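You operate a simulated robot arm through the tools that you are given. There is no shell and no other tool. Be economical: measure what you need, move in short steps, check, and stop when the job is done.

You run a simulated robot arm. Do the job below in one go: nothing can be reset, and whatever is moved stays where it is left.

TASK
Slide the pink board into its clamp and press the air bubbles out with the blue squeegee.
Fine: clamp knob tight before you press, fully loose after; put the squeegee back. Set down upright: blue squeegee. What is to be rubbed or washed off counts as gone when no trace of it is left.

The check looks at the end state, three seconds after you hand in, the way a careful person would. Anything else that was tipped, shoved, dropped, spilled or broken makes it a failure.

THE ROBOT
A 6-joint arm with a four-finger gripper, fixed in place. Base frame: the origin is at the foot of the arm, x ahead of it, y to its left, z up. Readings come in cm, degrees, newtons and seconds.
Its first joint turns from -166.0 to 166.0 degrees. Payload 3.67 kg.
The TCP is the grasp point between the finger pads, 2.8 cm short of the fingertips. In the tool frame z runs along the fingers and y along their closing line. The gripper opens to 11.2 cm. The gripper's body begins 7.3 cm behind the TCP.
Orientation is that of the tool frame in the base frame, as a unit quaternion [x, y, z, w]. With the fingers straight down and closing along the base's y, the tool's x points along the base's -x, its y along +y and its z along -z.

THE INTERFACE
- The arm moves only by the tool play_rows. Its argument "series" is a list of rows, each a list of 7 numbers: the closure, from 0 (fully open) to 1 (shut), then the shift along the tool's x, y, z in units of 250 mm (1.0 is 250 mm), then the turn, a rotation vector about the tool's x, y, z in units of 90 degrees (1.0 is 90 degrees). In form: [[claw, x, y, z, wx, wy, wz], ...]. A call has 1 to 8 rows; each row is the pose to reach, as a shift and turn from the pose commanded when the call began, along the tool's axes at that moment. A call with a number of a shift or a turn outside -1 to 1 is refused whole. A row lasts 0.2 s, in which the tool goes at most 5 cm and 8.6 degrees; a call with a longer step from one row to the next is refused whole, and so is a gripper value outside its range. A pose out of reach is approached as far as the arm can. The call stops where the force on the tool passes 40 N (or 10 N more than at its start, if that is more) or the arm is blocked; 0.2 s more then pass. Each finger halts on what it meets, pressing with about 35 N; the grip force reading is that of the motor and also rises with nothing between the fingers. The clock runs only during rows and for 0.2 s after the last one: add rows that repeat a pose to give the fingers time. The reply holds the time, the measured pose of the TCP, the force on the tool along the base axes, the opening and the grip force, in the units named above and with some noise, with the torque about the TCP (base axes, N m) and any sound that the robot's microphone picked up.
- Cameras (640 x 400 px; columns grow to the right, rows downward): "scene" is fixed at [40.08, 65, 165.14]; the picture's right is [-0.81, -0.59, 0.00], its down [-0.51, 0.69, -0.51] and it looks along [0.30, -0.41, -0.86] (base axes); focal length 359 px, centre (320, 200). "wrist" rides on the gripper at [6, -1.8, -10.4] in the tool frame; the picture's right is [0.29, 0.96, 0.00], its down [-0.80, 0.24, -0.55] and it looks along [-0.53, 0.16, 0.83] (tool axes); focal length 234 px, centre (320, 200). There is no depth. A picture from a camera that has moved, and an enlarged one, comes with that camera's place and axes in the base frame and with its lens.
- camera(camera): a new picture of that camera. No time passes.
- zoom(camera, box): a new picture of the part [left, top, right, bottom] of that camera's present view, enlarged. No time passes.
- hand_in(): hands the job in; it is judged then, once.

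Work in short steps. Places have to be worked out from the pictures, the camera data and where the tool is seen: move nearer, look again, correct. Check each grasp and each placing, and mend what went wrong. You have 120 turns and 64 pictures in all, those below and enlarged ones among them. Open the gripper and draw the arm clear of the work before you hand the job in, unless the task says otherwise; then end with one line.

The tools are called by a JSON object that holds its "op" and its "data". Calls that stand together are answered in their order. play_rows: Moves the arm, as the interface text tells. Its arguments: {"type":"object","properties":{"series":{"type":"array","items":{"type":"array","items":{"type":"number"}}}},"required":["series"]} The other tools are called the same way: camera (camera) takes a picture; zoom (camera, box) takes an enlarged picture of a part of a camera's view; hand_in () hands the job in.

At the start:

```text
t: 0.0
ee_pos: [46.77, 23.24, 120.67]
ee_rot: [0.0, 1.0, 0.0, -0.001]
wrist_force: [0.6, -0.6, 0.1]
torque: [0.02, -0.01, 0.01]
gripper_width: 11.2
grip_force: 0.1
```

scene: 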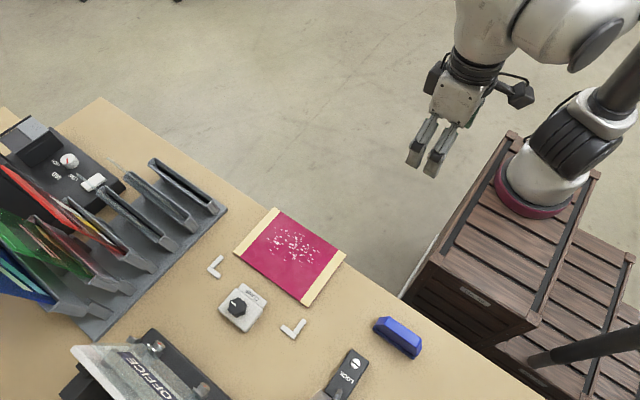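
wrist: 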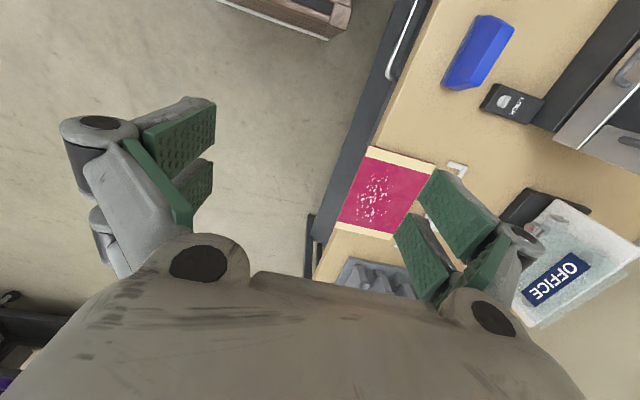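

I'll zoom in on the board, clamp and squeegee to see the details.

{"op": "zoom", "data": {"camera": "scene", "box": [190, 190, 350, 350]}}

{"op": "zoom", "data": {"camera": "scene", "box": [300, 270, 460, 400]}}

```text
2.50 times, centred on (270, 270) of scene
camera zoom: at [40.08, 65.0, 165.14], right [-0.81, -0.59, 0.0], down [-0.51, 0.69, -0.51], along [0.3, -0.41, -0.86], focal length 898 px, centre (445, 25)
```

zoom: 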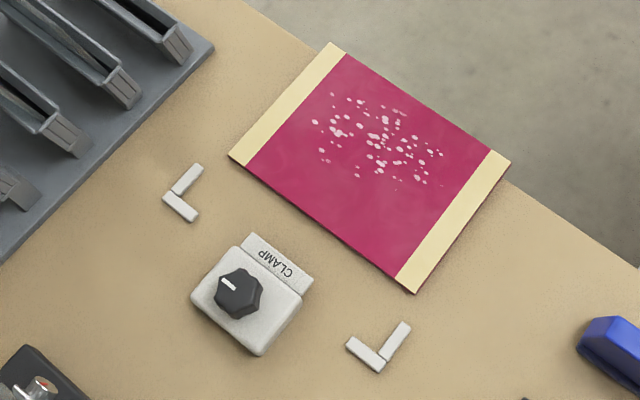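

```text
3.08 times, centred on (380, 335) of scene
camera zoom: at [40.08, 65.0, 165.14], right [-0.81, -0.59, 0.0], down [-0.51, 0.69, -0.51], along [0.3, -0.41, -0.86], focal length 1106 px, centre (135, -215)
```

zoom: 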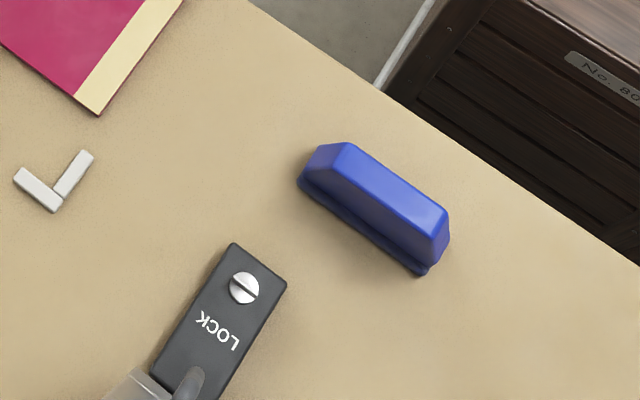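

Triangulating gives a table height of about z≈85. The board is at about x 54–76, y 35–50.5, with the clamp on the +y side and the squeegee near (35,44). I'll move to a hover for a closer look.

{"op": "play_rows", "data": {"series": [[0, -0.035, 0.119, 0.105, 0, 0, 0], [0, -0.07, 0.237, 0.209, 0, 0, 0], [0, -0.105, 0.356, 0.314, 0, 0, 0], [0, -0.14, 0.475, 0.419, 0, 0, 0], [0, -0.175, 0.593, 0.523, 0, 0, 0], [0, -0.208, 0.712, 0.628, 0, 0, 0], [0, -0.208, 0.712, 0.628, 0, 0, 0]]}}

{"op": "camera", "data": {"camera": "wrist"}}

{"op": "camera", "data": {"camera": "scene"}}

```text
t: 1.6
ee_pos: [51.99, 41.1, 105.03]
ee_rot: [0.0, 1.0, 0.001, 0.001]
wrist_force: [0.2, 0.0, 0.8]
torque: [0.0, 0.0, 0.03]
gripper_width: 11.18
grip_force: 0.1
```

```text
59 pictures are left
camera wrist: at [46.04, 39.3, 115.44], right [-0.29, 0.96, 0.0], down [0.8, 0.24, 0.55], along [0.53, 0.16, -0.83], focal length 234 px, centre (320, 200)
```

wrist: 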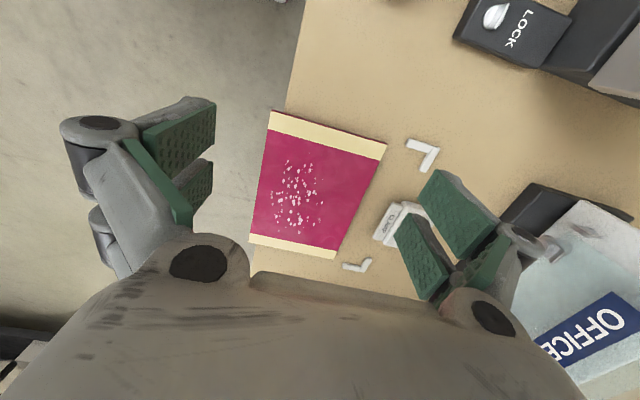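

```text
58 pictures are left
```

scene: 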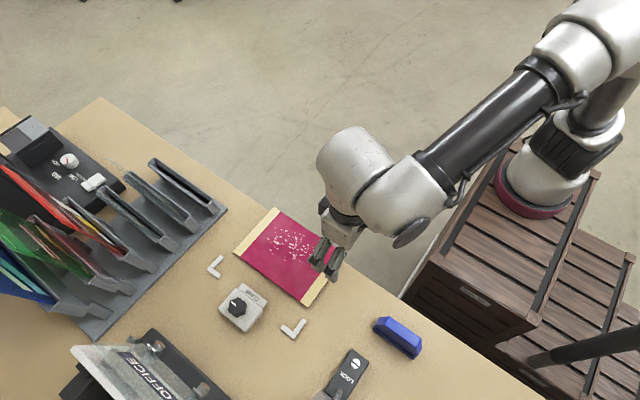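

Triangulation agrees between the two cameras, and the board overhangs the table edge (y≈37) by about 2 cm. I'll zoom in on the clamp and knob before planning the push.

{"op": "zoom", "data": {"camera": "scene", "box": [205, 270, 285, 340]}}

{"op": "zoom", "data": {"camera": "wrist", "box": [230, 90, 450, 280]}}

```text
5.71 times, centred on (245, 305) of scene
camera zoom: at [40.08, 65.0, 165.14], right [-0.81, -0.59, 0.0], down [-0.51, 0.69, -0.51], along [0.3, -0.41, -0.86], focal length 2054 px, centre (749, -400)
```

zoom: 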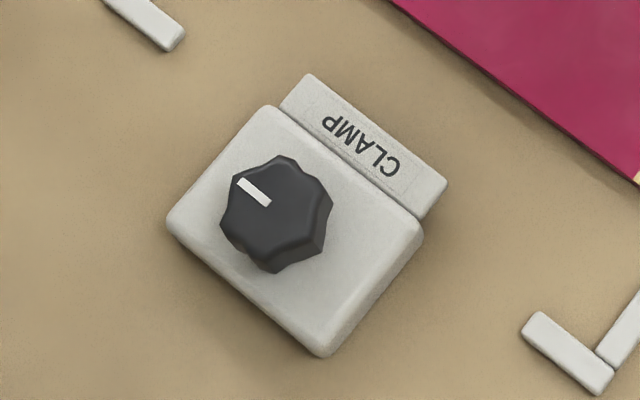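

```text
2.11 times, centred on (340, 185) of wrist
camera zoom: at [46.04, 39.3, 115.44], right [-0.29, 0.96, 0.0], down [0.8, 0.24, 0.55], along [0.53, 0.16, -0.83], focal length 493 px, centre (278, 232)
```

zoom: 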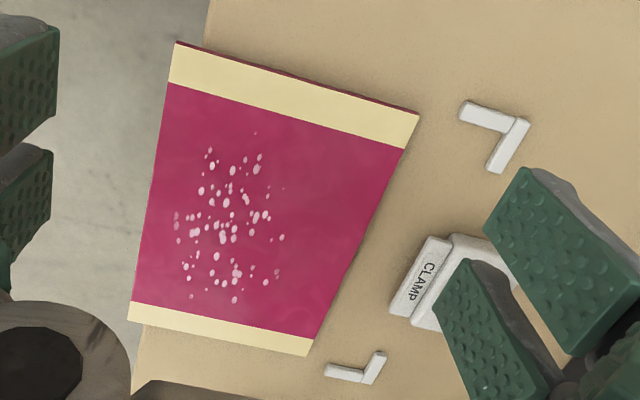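

The board is about 0.8 cm thick, and its leading edge needs to go from y≈50.5 to the L stops at about y≈56.5. I'll first touch bare table at (46,45) to find its height exactly.

{"op": "play_rows", "data": {"series": [[0, 0.08, 0.05, 0.1, 0, 0, 0], [0, 0.16, 0.1, 0.2, 0, 0, 0], [0, 0.24, 0.16, 0.32, 0, 0, 0], [0, 0.24, 0.16, 0.44, 0, 0, 0], [0, 0.24, 0.16, 0.56, 0, 0, 0], [0, 0.24, 0.16, 0.62, 0, 0, 0], [0, 0.24, 0.16, 0.62, 0, 0, 0]]}}

{"op": "play_rows", "data": {"series": [[0, 0, 0, 0.01, 0, 0, 0], [0, 0, 0, 0.02, 0, 0, 0], [0, 0, 0, 0.03, 0, 0, 0], [0, 0, 0, 0.04, 0, 0, 0], [0, 0, 0, 0.05, 0, 0, 0], [0, 0, 0, 0.06, 0, 0, 0], [0, 0, 0, 0.07, 0, 0, 0], [0, 0, 0, 0.08, 0, 0, 0]]}}

```text
t: 3.2
ee_pos: [45.8, 45.14, 89.46]
ee_rot: [0.001, 1.0, 0.0, 0.0]
wrist_force: [-1.1, 0.4, 1.1]
torque: [0.01, 0.01, 0.03]
gripper_width: 11.21
grip_force: 0.1
```

```text
t: 5.0
ee_pos: [45.89, 45.08, 87.51]
ee_rot: [0.0, 1.0, 0.001, 0.0]
wrist_force: [0.7, 0.1, 0.2]
torque: [-0.03, 0.01, 0.02]
gripper_width: 11.2
grip_force: 0.0
```

The tips are at 84.7 with no contact, so I'll continue down slowly.

{"op": "play_rows", "data": {"series": [[0, 0, 0, 0.008, 0, 0, 0], [0, 0, 0, 0.016, 0, 0, 0], [0, 0, 0, 0.024, 0, 0, 0], [0, 0, 0, 0.032, 0, 0, 0], [0, 0, 0, 0.04, 0, 0, 0], [0, 0, 0, 0.048, 0, 0, 0], [0, 0, 0, 0.056, 0, 0, 0], [0, 0, 0, 0.064, 0, 0, 0]]}}

```text
t: 6.2
ee_pos: [45.9, 45.13, 86.89]
ee_rot: [-0.001, 1.0, 0.002, 0.001]
wrist_force: [-4.3, -3.3, 17.3]
torque: [-1.07, 0.07, -0.28]
gripper_width: 11.2
grip_force: 0.1
stopped in row 6: the force on the tool passed its limit at 46 N (the readings are from after the stop); the commanded pose is now the measured one
```

Contact is at TCP z≈86.95, so the table top is at about 84.15. I'll lift and start rotating the tool -90° about its z so the fingers close along x, while shifting to the open side of the board.

{"op": "play_rows", "data": {"series": [[0, 0, 0, -0.12, 0, 0, 0], [0, 0, 0, -0.28, 0, 0, 0], [0, 0, 0, -0.45, 0, 0, -0.08], [0, -0.1, -0.07, -0.48, 0, 0, -0.17], [0, -0.2, -0.14, -0.48, 0, 0, -0.26], [0, -0.3, -0.22, -0.48, 0, 0, -0.35], [0, -0.4, -0.3, -0.48, 0, 0, -0.44], [0, -0.5, -0.38, -0.48, 0, 0, -0.53]]}}

```text
t: 8.0
ee_pos: [58.48, 35.74, 98.85]
ee_rot: [-0.407, 0.914, 0.001, 0.0]
wrist_force: [-0.6, 0.3, -0.4]
torque: [-0.04, 0.02, 0.02]
gripper_width: 11.2
grip_force: 0.0
```

Half rotated, and the direction is right. I'll finish the turn and move to (65, 30).

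{"op": "play_rows", "data": {"series": [[0, 0, -0.06, 0, 0, 0, -0.09], [0, 0, -0.12, 0, 0, 0, -0.18], [0, 0, -0.18, 0, 0, 0, -0.27], [0, 0, -0.24, 0, 0, 0, -0.36], [0, 0, -0.3, 0, 0, 0, -0.43], [0, 0, -0.346, 0, 0, 0, -0.47], [0, 0, -0.346, 0, 0, 0, -0.47]]}}

{"op": "camera", "data": {"camera": "wrist"}}

```text
t: 9.6
ee_pos: [64.78, 29.88, 98.72]
ee_rot: [0.708, -0.707, -0.001, 0.0]
wrist_force: [0.4, -0.7, 0.3]
torque: [-0.03, 0.01, 0.01]
gripper_width: 11.19
grip_force: 0.1
```

```text
55 pictures are left
camera wrist: at [66.7, 23.91, 109.15], right [-0.96, -0.29, 0.0], down [-0.24, 0.8, 0.56], along [-0.16, 0.53, -0.83], focal length 234 px, centre (320, 200)
```

wrist: 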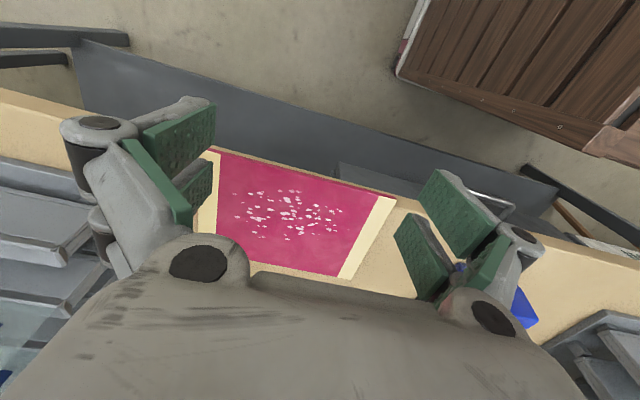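

The board is in view between the fingers. I'll lower the tips to about 0.45 cm above table level, outside the board's edge.

{"op": "play_rows", "data": {"series": [[0, 0, 0, 0.12, 0, 0, 0], [0, 0, 0, 0.24, 0, 0, 0], [0, 0, 0, 0.36, 0, 0, 0], [0, 0, 0, 0.42, 0, 0, 0], [0, 0, 0, 0.451, 0, 0, 0], [0, 0, 0, 0.451, 0, 0, 0]]}}

{"op": "camera", "data": {"camera": "wrist"}}

{"op": "zoom", "data": {"camera": "scene", "box": [210, 170, 370, 310]}}

```text
t: 11.0
ee_pos: [65.04, 30.03, 87.51]
ee_rot: [0.708, -0.707, -0.001, -0.001]
wrist_force: [0.1, 0.3, 0.5]
torque: [0.0, 0.0, 0.0]
gripper_width: 11.2
grip_force: 0.1
```

```text
54 pictures are left
camera wrist: at [66.75, 23.93, 97.94], right [-0.96, -0.29, 0.0], down [-0.24, 0.8, 0.56], along [-0.16, 0.53, -0.83], focal length 234 px, centre (320, 200)
```

wrist: 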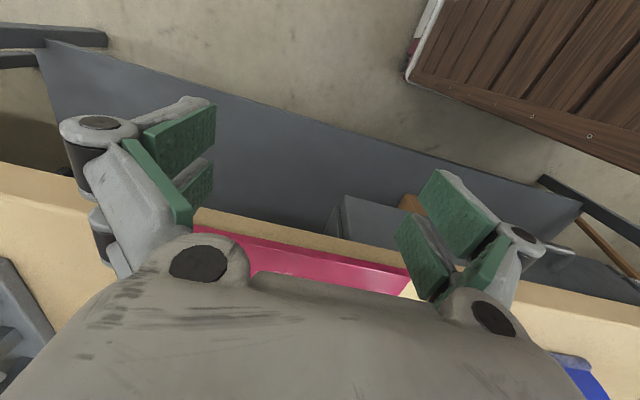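

```text
2.86 times, centred on (290, 240) of scene
camera zoom: at [40.08, 65.0, 165.14], right [-0.81, -0.59, 0.0], down [-0.51, 0.69, -0.51], along [0.3, -0.41, -0.86], focal length 1027 px, centre (406, 86)
```

zoom: 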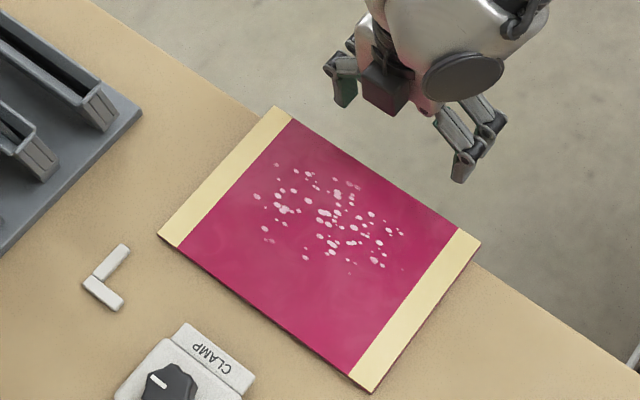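

The board side is visible in front of the fingertips. I'll advance in +y to contact.

{"op": "play_rows", "data": {"series": [[0, -0.06, 0, 0, 0, 0, 0], [0, -0.12, 0, 0, 0, 0, 0], [0, -0.16, 0, 0, 0, 0, 0], [0, -0.18, 0, 0, 0, 0, 0], [0, -0.2, 0, 0, 0, 0, 0], [0, -0.22, 0, 0, 0, 0, 0], [0, -0.24, 0, 0, 0, 0, 0]]}}

{"op": "zoom", "data": {"camera": "scene", "box": [210, 170, 370, 310]}}

```text
t: 12.6
ee_pos: [64.95, 35.81, 87.44]
ee_rot: [0.708, -0.706, -0.001, 0.0]
wrist_force: [0.2, -2.2, 1.1]
torque: [0.01, 0.02, 0.01]
gripper_width: 11.21
grip_force: 0.0
```

```text
2.86 times, centred on (290, 240) of scene
camera zoom: at [40.08, 65.0, 165.14], right [-0.81, -0.59, 0.0], down [-0.51, 0.69, -0.51], along [0.3, -0.41, -0.86], focal length 1027 px, centre (406, 86)
```

zoom: 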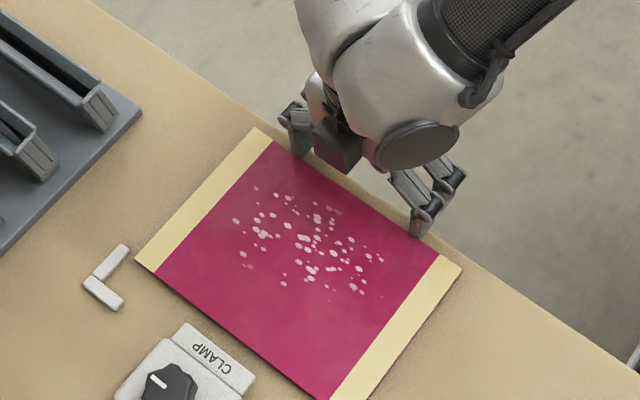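

The board is sliding straight with about 2 N of resistance. I'll push about 3.3 cm more.

{"op": "play_rows", "data": {"series": [[0, -0.03, 0, 0, 0, 0, 0], [0, -0.06, 0, 0, 0, 0, 0], [0, -0.09, 0, 0, 0, 0, 0], [0, -0.11, 0, 0, 0, 0, 0], [0, -0.13, 0, 0, 0, 0, 0], [0, -0.13, 0, 0, 0, 0, 0]]}}

{"op": "zoom", "data": {"camera": "scene", "box": [200, 210, 350, 350]}}

```text
t: 14.0
ee_pos: [64.82, 39.0, 87.43]
ee_rot: [0.707, -0.707, -0.001, 0.0]
wrist_force: [-2.6, -30.6, 9.2]
torque: [-0.02, 0.22, 0.05]
gripper_width: 11.21
grip_force: 0.0
```

```text
2.86 times, centred on (275, 280) of scene
camera zoom: at [40.08, 65.0, 165.14], right [-0.81, -0.59, 0.0], down [-0.51, 0.69, -0.51], along [0.3, -0.41, -0.86], focal length 1027 px, centre (449, -29)
```

zoom: 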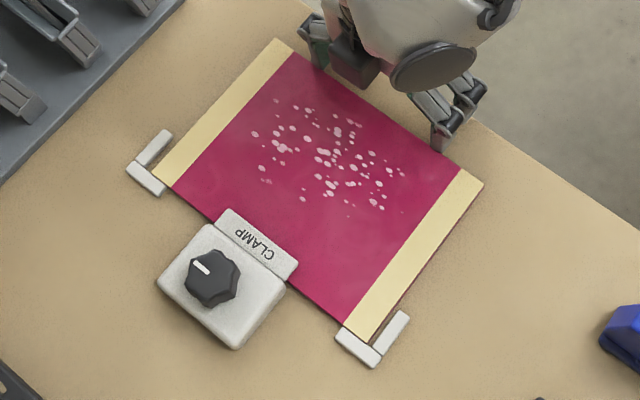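

The board is seated against both L stops and under the lip, with 30 N of contact force. I'll back off, rise, and look at the clamp from the -y side.

{"op": "play_rows", "data": {"series": [[0, 0.06, 0, 0, 0, 0, 0], [0, 0.12, 0, 0, 0, 0, 0], [0, 0.12, 0, -0.15, 0, 0, 0], [0, 0.06, 0, -0.3, 0, 0, 0], [0, -0.1, 0, -0.4, 0, 0, 0], [0, -0.28, 0, -0.45, 0, 0, 0], [0, -0.4, 0, -0.45, 0, 0, 0], [0, -0.4, 0, -0.45, 0, 0, 0]]}}

{"op": "camera", "data": {"camera": "wrist"}}

```text
t: 15.8
ee_pos: [65.02, 49.18, 98.36]
ee_rot: [0.708, -0.707, -0.001, 0.0]
wrist_force: [0.6, -0.6, 0.3]
torque: [-0.02, 0.0, 0.0]
gripper_width: 11.19
grip_force: 0.0
```

```text
50 pictures are left
camera wrist: at [66.83, 43.18, 108.83], right [-0.96, -0.29, 0.0], down [-0.24, 0.8, 0.56], along [-0.16, 0.53, -0.83], focal length 234 px, centre (320, 200)
```

wrist: 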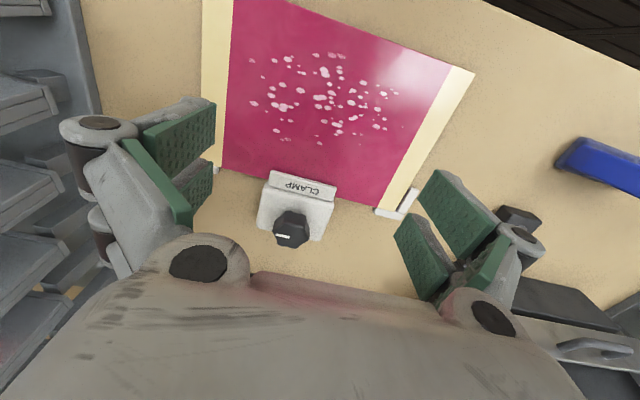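

The two views put the knob top at (65.0, 59.85, 90.3). I'll move above it and stop with the tips just over the top.

{"op": "play_rows", "data": {"series": [[0, -0.14, 0, 0, 0, 0, 0], [0, -0.28, 0, 0, 0, 0, 0], [0, -0.427, 0, 0, 0, 0, 0], [0, -0.427, 0, 0.1, 0, 0, 0], [0, -0.427, 0, 0.16, 0, 0, 0], [0, -0.427, 0, 0.16, 0, 0, 0]]}}

{"op": "zoom", "data": {"camera": "scene", "box": [190, 240, 300, 340]}}

{"op": "camera", "data": {"camera": "wrist"}}

```text
t: 17.2
ee_pos: [64.87, 59.82, 94.59]
ee_rot: [0.708, -0.706, 0.0, -0.001]
wrist_force: [-0.2, -0.1, -0.3]
torque: [-0.01, 0.0, 0.03]
gripper_width: 11.19
grip_force: 0.1
```

```text
4.00 times, centred on (245, 290) of scene
camera zoom: at [40.08, 65.0, 165.14], right [-0.81, -0.59, 0.0], down [-0.51, 0.69, -0.51], along [0.3, -0.41, -0.86], focal length 1438 px, centre (620, -160)
```

zoom: 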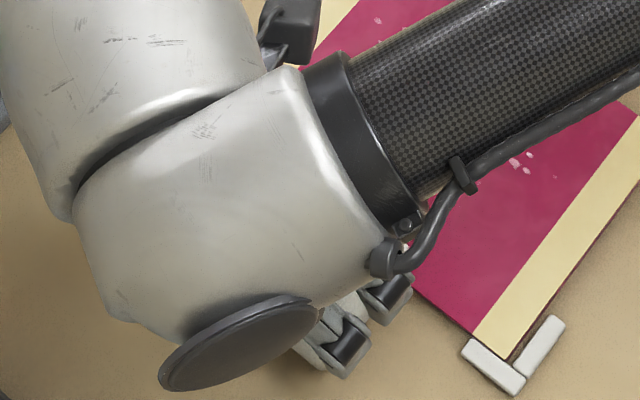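

```text
48 pictures are left
camera wrist: at [66.67, 53.88, 105.08], right [-0.96, -0.29, 0.0], down [-0.24, 0.8, 0.56], along [-0.16, 0.53, -0.83], focal length 234 px, centre (320, 200)
```

wrist: 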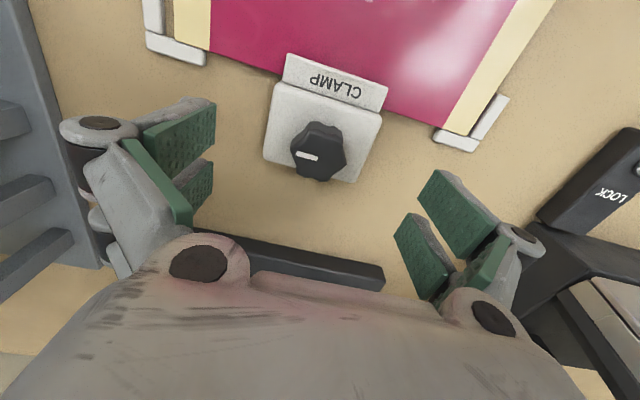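

I'm centred over the knob. I'll descend so the tips are at about 88.4, then close on it.

{"op": "play_rows", "data": {"series": [[0, 0, 0, 0.06, 0, 0, 0], [0, 0, 0, 0.11, 0, 0, 0], [0, 0, 0, 0.135, 0, 0, 0], [0.3, 0, 0, 0.135, 0, 0, 0], [0.6, 0, 0, 0.135, 0, 0, 0], [0.8, 0, 0, 0.135, 0, 0, 0], [0.8, 0, 0, 0.135, 0, 0, 0]]}}

{"op": "camera", "data": {"camera": "wrist"}}

```text
t: 18.8
ee_pos: [64.98, 59.7, 91.45]
ee_rot: [0.708, -0.707, 0.0, 0.0]
wrist_force: [-3.1, -1.0, 0.3]
torque: [-0.12, 0.13, -0.05]
gripper_width: 3.42
grip_force: 44.6
```

```text
47 pictures are left
camera wrist: at [66.77, 53.86, 101.83], right [-0.96, -0.29, 0.0], down [-0.24, 0.8, 0.56], along [-0.16, 0.53, -0.83], focal length 234 px, centre (320, 200)
```

wrist: 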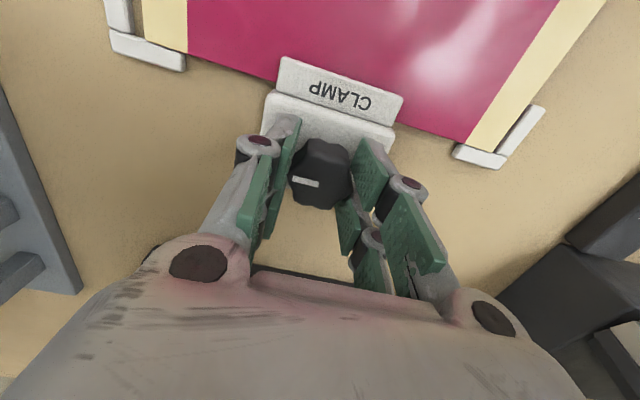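

The knob is gripped (3.42 cm). I'll turn it clockwise seen from above (positive about tool z) by about 40° and watch the torque.

{"op": "play_rows", "data": {"series": [[0.8, 0, 0, 0, 0, 0, 0.09], [0.8, 0, 0, 0, 0, 0, 0.18], [0.8, 0, 0, 0, 0, 0, 0.27], [0.8, 0, 0, 0, 0, 0, 0.36], [0.8, 0, 0, 0, 0, 0, 0.45]]}}

{"op": "camera", "data": {"camera": "wrist"}}

```text
t: 20.0
ee_pos: [64.9, 59.87, 91.44]
ee_rot: [-0.418, 0.908, 0.001, 0.001]
wrist_force: [11.9, 5.3, 0.3]
torque: [0.9, -1.16, 0.02]
gripper_width: 3.42
grip_force: 45.0
```

```text
46 pictures are left
camera wrist: at [62.44, 54.1, 101.82], right [-0.91, 0.4, 0.0], down [0.34, 0.76, 0.56], along [0.23, 0.51, -0.83], focal length 234 px, centre (320, 200)
```

wrist: 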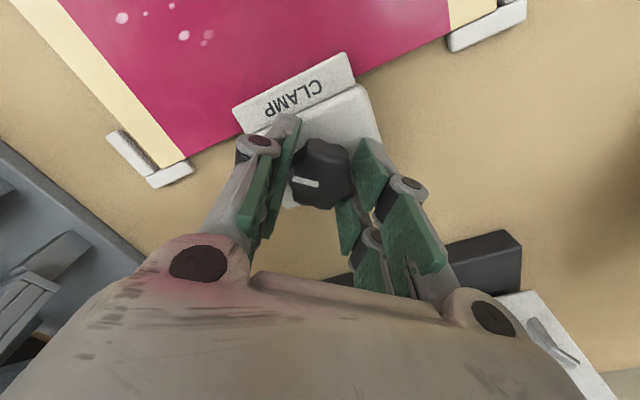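

The knob turns with the tool and there's no torque stop yet. I'll continue clockwise.

{"op": "play_rows", "data": {"series": [[0.8, 0, 0, 0, 0, 0, 0.09], [0.8, 0, 0, 0, 0, 0, 0.18], [0.8, 0, 0, 0, 0, 0, 0.27], [0.8, 0, 0, 0, 0, 0, 0.36], [0.8, 0, 0, 0, 0, 0, 0.45], [0.8, 0, 0, 0, 0, 0, 0.54]]}}

{"op": "camera", "data": {"camera": "wrist"}}

```text
t: 21.4
ee_pos: [64.99, 59.88, 91.42]
ee_rot: [-0.007, 1.0, 0.002, 0.001]
wrist_force: [35.6, 17.2, 5.7]
torque: [0.42, -1.02, -0.01]
gripper_width: 3.4
grip_force: 45.4
```

```text
45 pictures are left
camera wrist: at [58.98, 57.89, 101.82], right [-0.3, 0.95, 0.0], down [0.79, 0.25, 0.56], along [0.53, 0.17, -0.83], focal length 234 px, centre (320, 200)
```

wrist: 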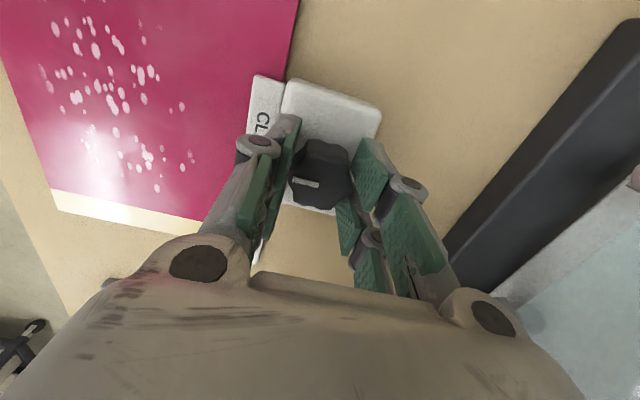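

There's side load from the tool being slightly off-centre, but no torque stop. I'll shift the tool slightly to relieve it, then continue clockwise.

{"op": "play_rows", "data": {"series": [[0.8, -0.01, 0.006, 0, 0, 0, 0], [0.8, -0.016, 0.01, 0, 0, 0, 0], [0.8, -0.016, 0.01, 0, 0, 0, 0]]}}

```text
t: 22.2
ee_pos: [65.01, 59.84, 91.36]
ee_rot: [-0.009, 1.0, -0.001, -0.003]
wrist_force: [-11.5, -28.2, 19.7]
torque: [-1.29, 0.27, 0.01]
gripper_width: 3.4
grip_force: 44.8
```

I overshot slightly, so I'll move partway back and continue the turn.

{"op": "play_rows", "data": {"series": [[0.8, 0.004, -0.006, -0.002, 0, 0, 0], [0.8, 0.004, -0.006, -0.002, 0, 0, 0.09], [0.8, 0.004, -0.006, -0.002, 0, 0, 0.18], [0.8, 0.004, -0.006, -0.002, 0, 0, 0.27]]}}

```text
t: 23.2
ee_pos: [64.99, 59.82, 91.37]
ee_rot: [0.203, 0.979, 0.0, -0.001]
wrist_force: [-11.2, -24.8, -4.9]
torque: [-0.53, 0.36, 0.48]
gripper_width: 3.39
grip_force: 45.1
```

Resisting torque has appeared (0.48 N·m). I'll continue a little to feel for the tight stop.

{"op": "play_rows", "data": {"series": [[0.8, -0.002, 0, 0, 0, 0, 0.05], [0.8, -0.002, -0.004, 0, 0, 0, 0.1]]}}

{"op": "camera", "data": {"camera": "wrist"}}

```text
t: 23.8
ee_pos: [65.06, 59.73, 91.46]
ee_rot: [0.279, 0.96, 0.001, -0.001]
wrist_force: [-6.6, -17.5, -8.3]
torque: [-0.13, 0.09, 0.58]
gripper_width: 3.45
grip_force: 45.5
```

```text
44 pictures are left
camera wrist: at [58.98, 61.48, 101.9], right [0.27, 0.96, 0.0], down [0.8, -0.23, 0.55], along [0.53, -0.15, -0.83], focal length 234 px, centre (320, 200)
```

wrist: 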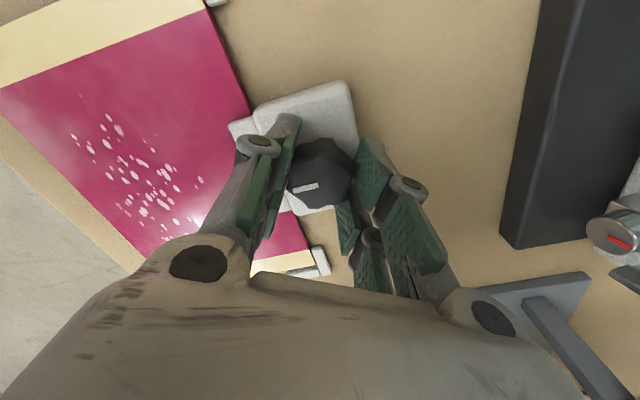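

The knob has stopped while the fingers slipped on it, so it's at the clockwise stop. I'll release, lift, and check the pointer.

{"op": "play_rows", "data": {"series": [[0.4, 0, 0, 0, 0, 0, 0], [0.4, 0, 0, 0, 0, 0, 0], [0.4, 0, 0, -0.08, 0, 0, 0], [0.4, 0, 0, -0.2, 0, 0, -0.08], [0.4, 0, 0, -0.32, 0, 0, -0.17], [0.4, 0, 0, -0.4, 0, 0, -0.26], [0.4, 0, 0, -0.4, 0, 0, -0.35], [0.4, 0, 0, -0.4, 0, 0, -0.36]]}}

{"op": "camera", "data": {"camera": "wrist"}}

```text
t: 25.6
ee_pos: [64.97, 59.68, 101.59]
ee_rot: [-0.001, 1.0, 0.001, 0.0]
wrist_force: [0.1, -1.0, -0.1]
torque: [-0.01, 0.0, -0.01]
gripper_width: 6.72
grip_force: 0.1
```

```text
43 pictures are left
camera wrist: at [58.98, 57.92, 111.81], right [-0.29, 0.96, 0.0], down [0.8, 0.24, 0.55], along [0.53, 0.16, -0.83], focal length 234 px, centre (320, 200)
```

wrist: 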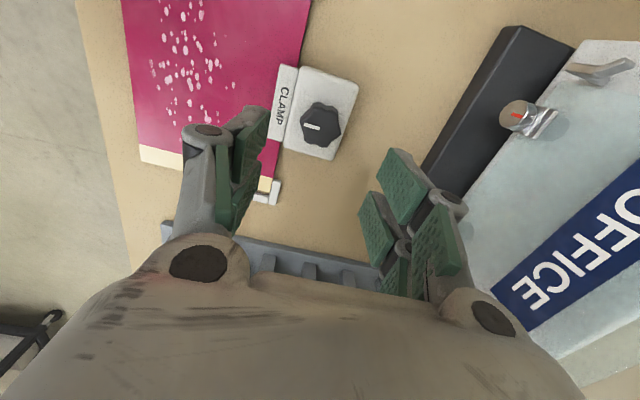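

I need an accurate pointer reading, so I'll zoom in on the knob.

{"op": "zoom", "data": {"camera": "wrist", "box": [260, 50, 380, 170]}}

```text
3.33 times, centred on (320, 110) of wrist
camera zoom: at [58.98, 57.92, 111.81], right [-0.29, 0.96, 0.0], down [0.8, 0.24, 0.55], along [0.53, 0.16, -0.83], focal length 781 px, centre (320, 500)
```

zoom: 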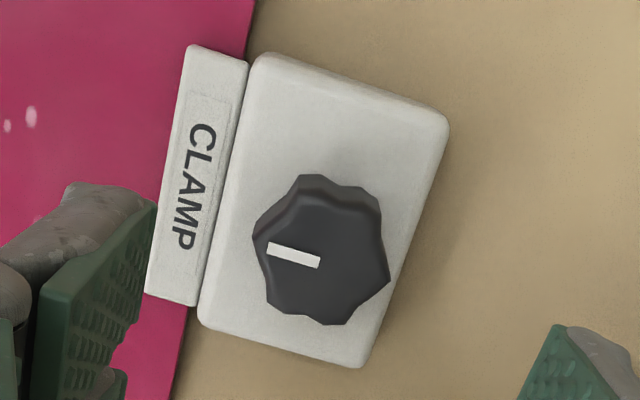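

The pointer has turned exactly 90°, from +x to -y, so the clamp is tight. Next I'll go to the squeegee near (35,44).

{"op": "play_rows", "data": {"series": [[0, 0.15, -0.1, -0.06, 0, 0, 0], [0, 0.3, -0.2, -0.06, 0, 0, 0], [0, 0.45, -0.3, -0.06, 0, 0, 0], [0, 0.6, -0.4, -0.06, 0, 0, 0], [0, 0.75, -0.5, -0.06, 0, 0, 0], [0, 0.88, -0.58, -0.06, 0, 0, 0], [0, 0.99, -0.64, -0.06, 0, 0, 0], [0, 0.99, -0.64, -0.06, 0, 0, 0]]}}

{"op": "camera", "data": {"camera": "wrist"}}

{"op": "zoom", "data": {"camera": "scene", "box": [340, 290, 440, 380]}}

```text
t: 27.4
ee_pos: [40.13, 43.54, 102.71]
ee_rot: [0.0, 1.0, 0.002, -0.001]
wrist_force: [-0.2, 0.0, 0.7]
torque: [0.01, 0.01, 0.0]
gripper_width: 11.18
grip_force: 0.0
```

```text
41 pictures are left
camera wrist: at [34.17, 41.79, 113.13], right [-0.29, 0.96, 0.0], down [0.8, 0.24, 0.56], along [0.53, 0.16, -0.83], focal length 234 px, centre (320, 200)
```

wrist: 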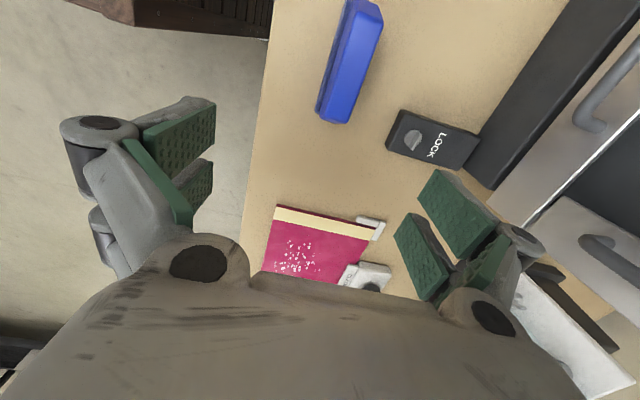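

```text
4.44 times, centred on (390, 335) of scene
camera zoom: at [40.08, 65.0, 165.14], right [-0.81, -0.59, 0.0], down [-0.51, 0.69, -0.51], along [0.3, -0.41, -0.86], focal length 1597 px, centre (9, -400)
```

zoom: 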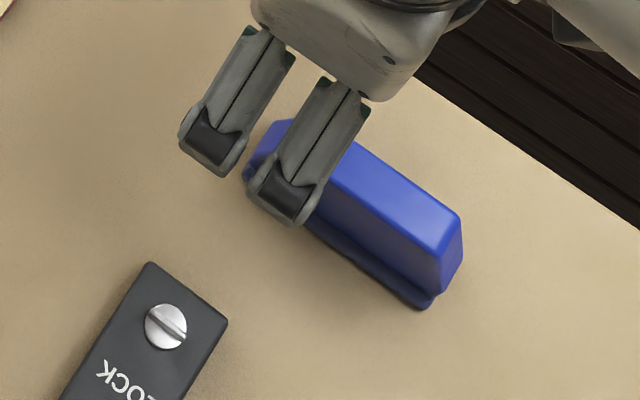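

The squeegee is aligned with x at about x 30.5–40.5, y 43.4–47.5. I'll move back to get all of it in the wrist view.

{"op": "play_rows", "data": {"series": [[0, 0.15, 0.03, 0, 0, 0, 0], [0, 0.3, 0.07, 0, 0, 0, 0], [0, 0.3, 0.07, 0.1, 0, 0, 0], [0, 0.3, 0.07, 0.1, 0, 0, 0]]}}

{"op": "camera", "data": {"camera": "wrist"}}

```text
t: 28.4
ee_pos: [32.72, 45.55, 100.26]
ee_rot: [-0.001, 1.0, 0.001, 0.0]
wrist_force: [-0.4, 0.6, 0.3]
torque: [0.01, 0.02, -0.01]
gripper_width: 11.19
grip_force: 0.1
```

```text
39 pictures are left
camera wrist: at [26.63, 43.72, 110.65], right [-0.29, 0.96, 0.0], down [0.8, 0.24, 0.55], along [0.53, 0.16, -0.83], focal length 234 px, centre (320, 200)
```

wrist: 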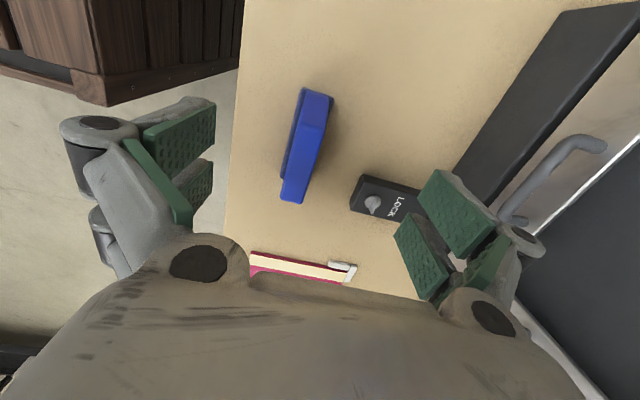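

{"op": "zoom", "data": {"camera": "wrist", "box": [230, 70, 390, 220]}}

```text
2.67 times, centred on (310, 145) of wrist
camera zoom: at [26.63, 43.72, 110.65], right [-0.29, 0.96, 0.0], down [0.8, 0.24, 0.55], along [0.53, 0.16, -0.83], focal length 624 px, centre (347, 347)
```

zoom: 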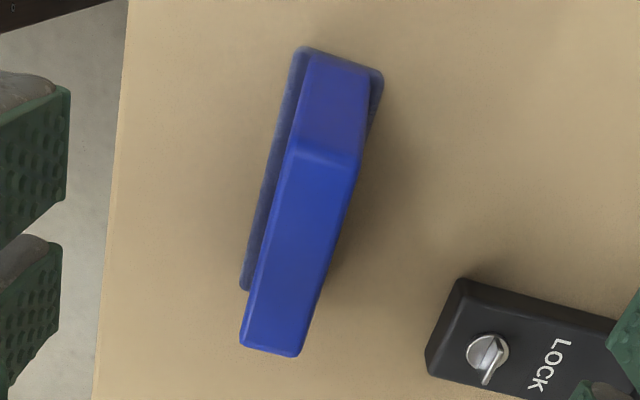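

Using both views, the squeegee handle is about 2.4 cm wide (y 43.6–46), with its top at z≈93 and its base spanning x 30.8–41. I'll narrow the fingers a bit to clear the LOCK box and descend onto it.

{"op": "play_rows", "data": {"series": [[0.35, -0.119, -0.032, 0, 0, 0, 0], [0.35, -0.119, -0.032, 0.08, 0, 0, 0], [0.35, -0.119, -0.032, 0.16, 0, 0, 0], [0.35, -0.119, -0.032, 0.16, 0, 0, 0]]}}

{"op": "zoom", "data": {"camera": "scene", "box": [340, 290, 440, 380]}}

{"op": "camera", "data": {"camera": "wrist"}}

```text
t: 29.4
ee_pos: [35.79, 44.79, 96.23]
ee_rot: [-0.001, 1.0, 0.001, 0.0]
wrist_force: [-0.7, -0.1, 0.4]
torque: [-0.02, 0.02, 0.02]
gripper_width: 7.27
grip_force: 0.0
```

```text
4.44 times, centred on (390, 335) of scene
camera zoom: at [40.08, 65.0, 165.14], right [-0.81, -0.59, 0.0], down [-0.51, 0.69, -0.51], along [0.3, -0.41, -0.86], focal length 1597 px, centre (9, -400)
```

zoom: 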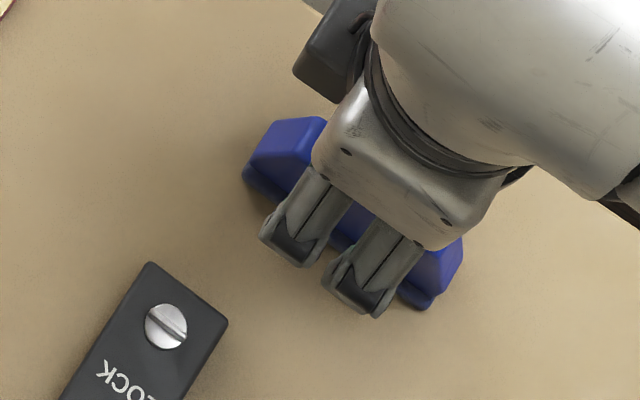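

```text
36 pictures are left
camera wrist: at [29.8, 43.06, 106.69], right [-0.29, 0.96, 0.0], down [0.8, 0.24, 0.56], along [0.53, 0.16, -0.83], focal length 234 px, centre (320, 200)
```

wrist: 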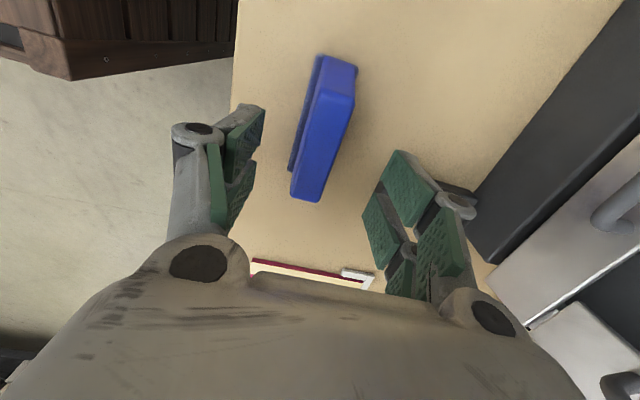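

The fingers straddle the handle symmetrically. I'll descend to TCP z≈90.7 and close.

{"op": "play_rows", "data": {"series": [[0.35, 0, 0, 0.06, 0, 0, 0], [0.35, 0, 0, 0.12, 0, 0, 0], [0.35, 0, 0, 0.18, 0, 0, 0], [0.35, 0, 0, 0.222, 0, 0, 0], [0.6, 0, 0, 0.222, 0, 0, 0], [0.85, 0, 0, 0.222, 0, 0, 0], [1, 0, 0, 0.222, 0, 0, 0], [1, 0, 0, 0.222, 0, 0, 0]]}}

{"op": "camera", "data": {"camera": "wrist"}}

```text
t: 31.2
ee_pos: [35.96, 44.67, 90.95]
ee_rot: [0.0, 1.0, 0.0, 0.0]
wrist_force: [-0.5, -0.5, -0.4]
torque: [-0.01, -0.02, -0.02]
gripper_width: 2.18
grip_force: 34.7
```

```text
35 pictures are left
camera wrist: at [29.91, 42.78, 101.3], right [-0.29, 0.96, 0.0], down [0.8, 0.24, 0.55], along [0.53, 0.16, -0.83], focal length 234 px, centre (320, 200)
```

wrist: 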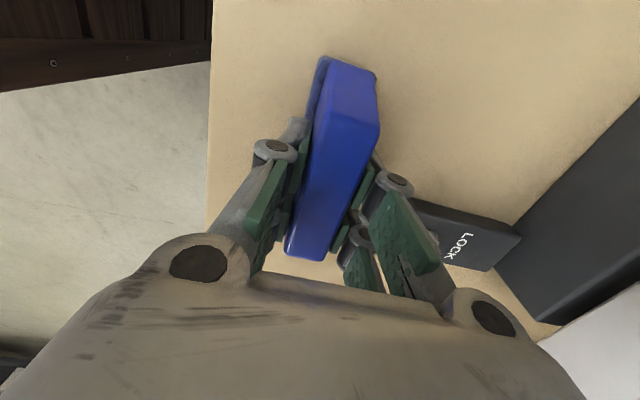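

The squeegee is gripped (2.18 cm) at TCP (35.96, 44.67, 90.95). I'll note that as the return spot, lift, and carry it over the board.

{"op": "play_rows", "data": {"series": [[1, 0, 0, -0.12, 0, 0, 0], [1, 0, 0, -0.28, 0, 0, 0], [1, -0.18, 0.01, -0.28, 0, 0, 0], [1, -0.36, 0.03, -0.28, 0, 0, 0], [1, -0.54, 0.05, -0.28, 0, 0, 0], [1, -0.72, 0.07, -0.28, 0, 0, 0], [1, -0.9, 0.1, -0.28, 0, 0, 0], [1, -1.0, 0.12, -0.28, 0, 0, 0]]}}

{"op": "camera", "data": {"camera": "wrist"}}

{"op": "camera", "data": {"camera": "scene"}}

```text
t: 33.0
ee_pos: [61.12, 47.7, 98.05]
ee_rot: [-0.001, 1.0, 0.001, 0.0]
wrist_force: [0.4, 0.1, -1.3]
torque: [0.0, -0.05, -0.01]
gripper_width: 2.14
grip_force: 35.2
```

```text
34 pictures are left
camera wrist: at [55.12, 45.93, 108.34], right [-0.29, 0.96, 0.0], down [0.8, 0.24, 0.56], along [0.53, 0.16, -0.83], focal length 234 px, centre (320, 200)
```

wrist: 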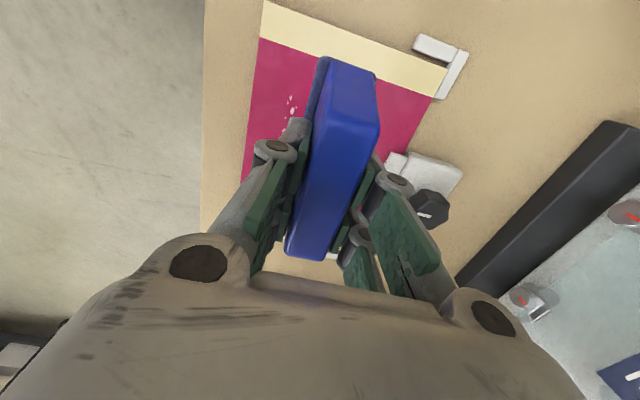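

```text
33 pictures are left
```

scene: 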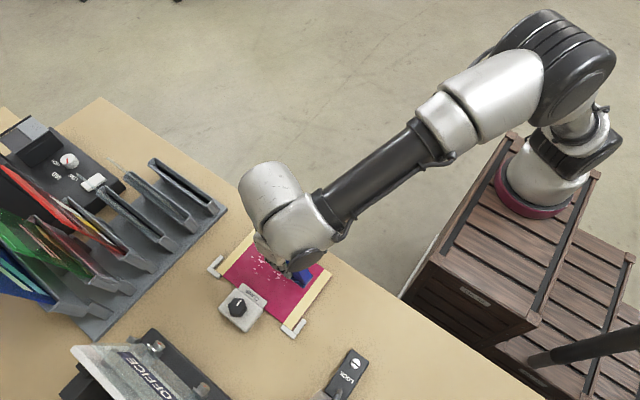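

The squeegee is held upright. I'll move to the clamp-side start (y≈51.5) and lower until it touches.

{"op": "play_rows", "data": {"series": [[1, -0.01, 0.14, 0, 0, 0, 0], [1, -0.01, 0.14, 0.1, 0, 0, 0], [1, -0.01, 0.14, 0.2, 0, 0, 0], [1, -0.01, 0.14, 0.23, 0, 0, 0], [1, -0.01, 0.14, 0.24, 0, 0, 0], [1, -0.01, 0.14, 0.246, 0, 0, 0], [1, -0.01, 0.14, 0.252, 0, 0, 0]]}}

```text
t: 34.6
ee_pos: [61.05, 51.26, 91.87]
ee_rot: [-0.001, 1.0, 0.001, -0.001]
wrist_force: [-0.1, 0.1, -1.3]
torque: [0.01, -0.01, 0.0]
gripper_width: 2.17
grip_force: 34.7
```

{"op": "play_rows", "data": {"series": [[1, 0, 0, 0.004, 0, 0, 0], [1, 0, 0, 0.008, 0, 0, 0], [1, 0, 0, 0.012, 0, 0, 0], [1, 0, 0, 0.016, 0, 0, 0]]}}

```text
t: 35.6
ee_pos: [61.14, 51.27, 91.48]
ee_rot: [0.0, 1.0, 0.003, 0.002]
wrist_force: [-4.6, -0.5, 34.8]
torque: [0.01, 0.09, -0.04]
gripper_width: 2.25
grip_force: 35.2
```

Contact is firm at 35 N. I'll ease off slightly and stroke toward y≈42.

{"op": "play_rows", "data": {"series": [[1, 0, 0, -0.003, 0, 0, 0], [1, 0, -0.06, -0.003, 0, 0, 0], [1, 0, -0.12, -0.003, 0, 0, 0], [1, 0, -0.18, -0.003, 0, 0, 0], [1, 0, -0.24, -0.003, 0, 0, 0], [1, 0, -0.3, -0.003, 0, 0, 0], [1, 0, -0.36, -0.003, 0, 0, 0], [1, 0, -0.38, -0.003, 0, 0, 0]]}}

{"op": "camera", "data": {"camera": "wrist"}}

```text
t: 37.4
ee_pos: [61.17, 41.79, 91.36]
ee_rot: [-0.001, 1.0, 0.001, 0.0]
wrist_force: [0.4, 9.9, 34.4]
torque: [0.34, -0.01, 0.01]
gripper_width: 2.2
grip_force: 35.2
```

```text
32 pictures are left
camera wrist: at [55.08, 39.97, 101.71], right [-0.29, 0.96, 0.0], down [0.8, 0.24, 0.56], along [0.53, 0.16, -0.83], focal length 234 px, centre (320, 200)
```

wrist: 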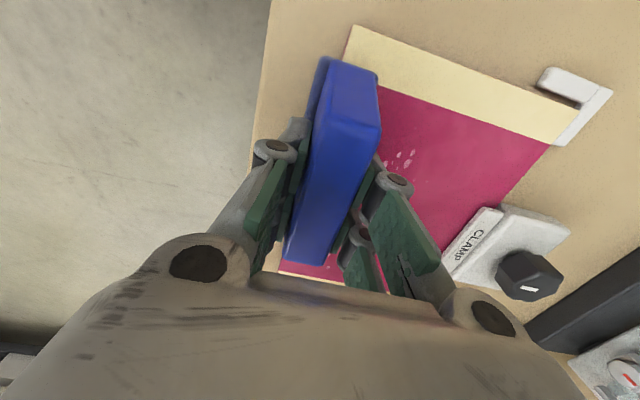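

Most are gone but some remain near (60,48). I'll stroke back.

{"op": "play_rows", "data": {"series": [[1, 0, 0.06, 0, 0, 0, 0], [1, 0, 0.12, 0, 0, 0, 0], [1, 0, 0.18, 0, 0, 0, 0], [1, 0, 0.24, 0, 0, 0, 0], [1, 0, 0.3, 0, 0, 0, 0], [1, 0, 0.36, 0, 0, 0, 0], [1, 0, 0.4, 0, 0, 0, 0]]}}

{"op": "camera", "data": {"camera": "wrist"}}

{"op": "zoom", "data": {"camera": "scene", "box": [200, 220, 340, 340]}}

```text
t: 39.0
ee_pos: [61.09, 51.69, 91.23]
ee_rot: [-0.001, 1.0, 0.001, 0.0]
wrist_force: [0.2, -0.1, -1.6]
torque: [0.04, 0.02, 0.01]
gripper_width: 2.18
grip_force: 35.6
```

```text
31 pictures are left
camera wrist: at [55.07, 49.94, 101.72], right [-0.29, 0.96, 0.0], down [0.8, 0.24, 0.55], along [0.53, 0.16, -0.83], focal length 234 px, centre (320, 200)
```

wrist: 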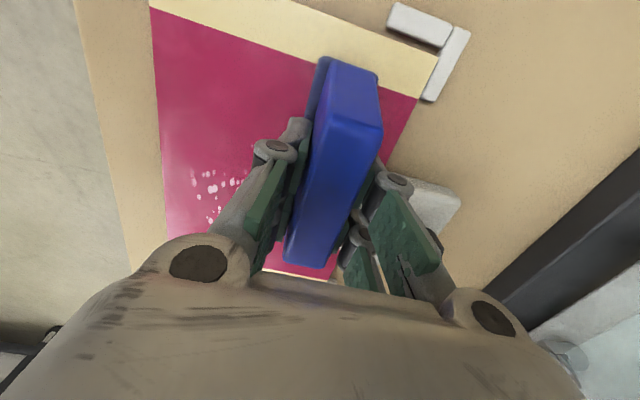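

```text
3.33 times, centred on (270, 280) of scene
camera zoom: at [40.08, 65.0, 165.14], right [-0.81, -0.59, 0.0], down [-0.51, 0.69, -0.51], along [0.3, -0.41, -0.86], focal length 1198 px, centre (487, -67)
```

zoom: 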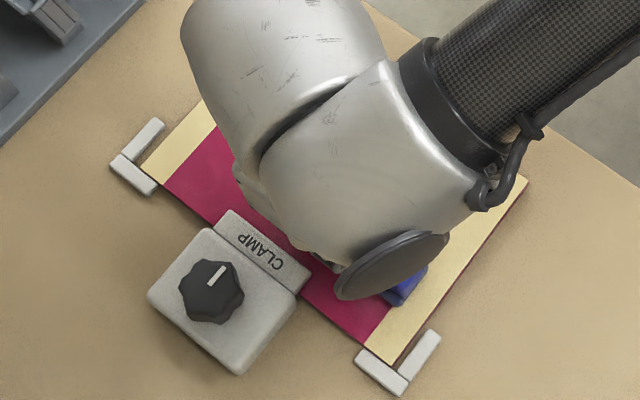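

Contact was lost because the squeegee slid slightly up in the grip, but the bubbles left are mainly at x≥66. I'll lift, shift to x≈69, and touch down again.

{"op": "play_rows", "data": {"series": [[1, 0, 0, -0.04, 0, 0, 0], [1, -0.16, 0, -0.04, 0, 0, 0], [1, -0.32, 0, -0.04, 0, 0, 0], [1, -0.32, 0, 0, 0, 0, 0], [1, -0.32, 0, 0.004, 0, 0, 0], [1, -0.32, 0, 0.007, 0, 0, 0], [1, -0.32, 0, 0.01, 0, 0, 0]]}}

```text
t: 40.6
ee_pos: [69.02, 51.81, 91.26]
ee_rot: [-0.001, 1.0, 0.002, 0.001]
wrist_force: [-4.4, -0.5, 22.7]
torque: [-0.09, 0.96, -0.04]
gripper_width: 2.16
grip_force: 34.9
```

Contact is 23 N, biased toward the -x end, so the squeegee has a slight tilt that should even out. I'll stroke toward -y.

{"op": "play_rows", "data": {"series": [[1, 0, -0.06, 0.001, 0, 0, 0], [1, 0, -0.12, 0.001, 0, 0, 0], [1, 0, -0.18, 0.001, 0, 0, 0], [1, 0, -0.24, 0.001, 0, 0, 0], [1, 0, -0.3, 0.001, 0, 0, 0], [1, 0, -0.36, 0.001, 0, 0, 0], [1, 0, -0.4, 0.001, 0, 0, 0]]}}

{"op": "camera", "data": {"camera": "wrist"}}

```text
t: 42.2
ee_pos: [69.01, 41.73, 91.11]
ee_rot: [-0.001, 1.0, 0.002, 0.001]
wrist_force: [0.8, 7.8, 28.6]
torque: [0.29, -0.4, 0.08]
gripper_width: 2.17
grip_force: 35.0
```

```text
29 pictures are left
camera wrist: at [62.99, 39.96, 101.5], right [-0.29, 0.96, 0.0], down [0.8, 0.24, 0.56], along [0.53, 0.16, -0.83], focal length 234 px, centre (320, 200)
```

wrist: 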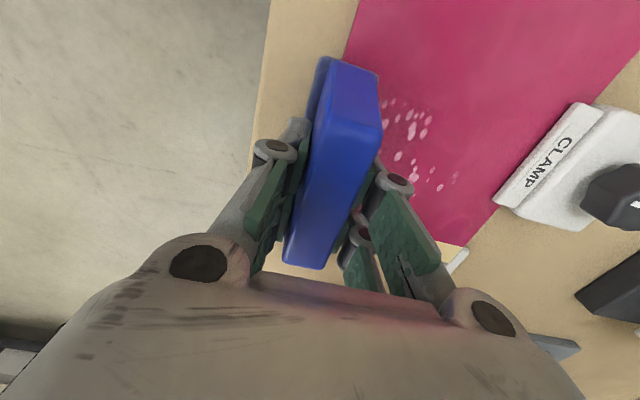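

Some bubbles remain behind the squeegee, so I'll stroke back toward +y.

{"op": "play_rows", "data": {"series": [[1, 0, 0.04, 0.001, 0, 0, 0], [1, 0, 0.09, 0.002, 0, 0, 0], [1, 0, 0.14, 0.003, 0, 0, 0], [1, 0, 0.19, 0.004, 0, 0, 0], [1, 0, 0.25, 0.004, 0, 0, 0], [1, 0, 0.31, 0.004, 0, 0, 0], [1, 0, 0.37, 0.004, 0, 0, 0], [1, 0, 0.41, 0.004, 0, 0, 0]]}}

{"op": "camera", "data": {"camera": "wrist"}}

```text
t: 44.0
ee_pos: [69.18, 51.96, 90.93]
ee_rot: [0.0, 1.0, 0.002, 0.001]
wrist_force: [2.0, -6.8, 22.5]
torque: [-0.14, -0.14, 0.09]
gripper_width: 2.17
grip_force: 34.2
```

```text
28 pictures are left
camera wrist: at [63.16, 50.05, 101.33], right [-0.29, 0.96, 0.0], down [0.8, 0.24, 0.56], along [0.53, 0.16, -0.83], focal length 234 px, centre (320, 200)
```

wrist: 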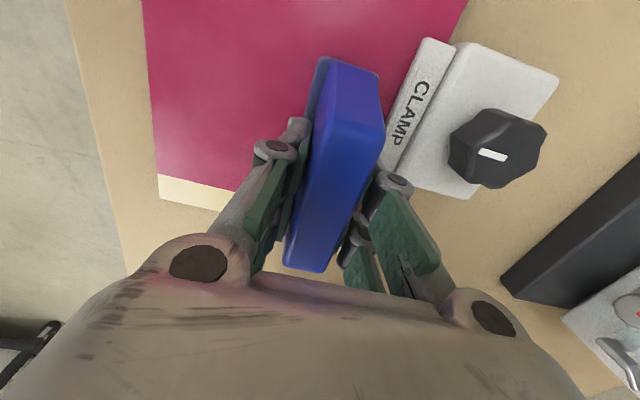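

The area behind it looks clean. I'll lift and draw back in -x to inspect the whole board.

{"op": "play_rows", "data": {"series": [[1, 0, 0, -0.12, 0, 0, 0], [1, 0.1, -0.06, -0.28, 0, 0, 0], [1, 0.27, -0.12, -0.28, 0, 0, 0], [1, 0.44, -0.18, -0.28, 0, 0, 0], [1, 0.61, -0.24, -0.28, 0, 0, 0], [1, 0.78, -0.28, -0.28, 0, 0, 0], [1, 0.95, -0.29, -0.28, 0, 0, 0], [1, 0.95, -0.29, -0.28, 0, 0, 0]]}}

{"op": "zoom", "data": {"camera": "scene", "box": [200, 220, 340, 340]}}

{"op": "camera", "data": {"camera": "wrist"}}

```text
t: 45.8
ee_pos: [45.11, 44.79, 97.9]
ee_rot: [0.001, 1.0, 0.002, 0.0]
wrist_force: [0.4, -0.3, -1.0]
torque: [0.01, -0.03, 0.02]
gripper_width: 2.18
grip_force: 35.4
```

```text
3.33 times, centred on (270, 280) of scene
camera zoom: at [40.08, 65.0, 165.14], right [-0.81, -0.59, 0.0], down [-0.51, 0.69, -0.51], along [0.3, -0.41, -0.86], focal length 1198 px, centre (487, -67)
```

zoom: 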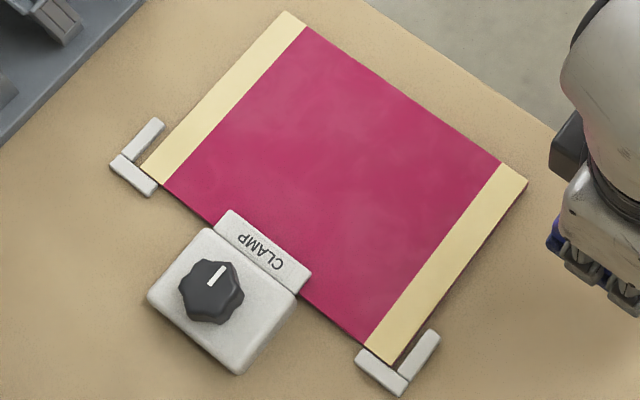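

```text
26 pictures are left
camera wrist: at [39.14, 42.88, 108.26], right [-0.29, 0.96, 0.0], down [0.8, 0.24, 0.56], along [0.53, 0.16, -0.83], focal length 234 px, centre (320, 200)
```

wrist: 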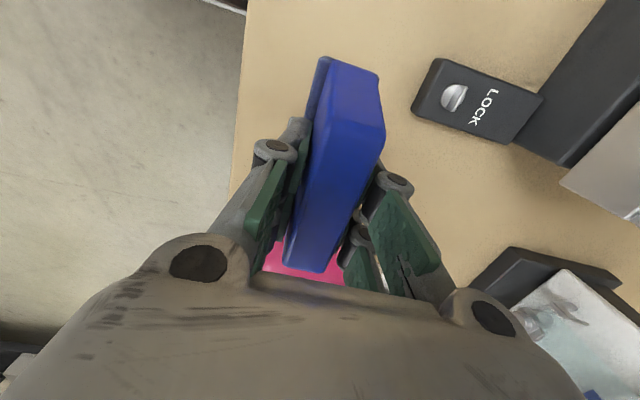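

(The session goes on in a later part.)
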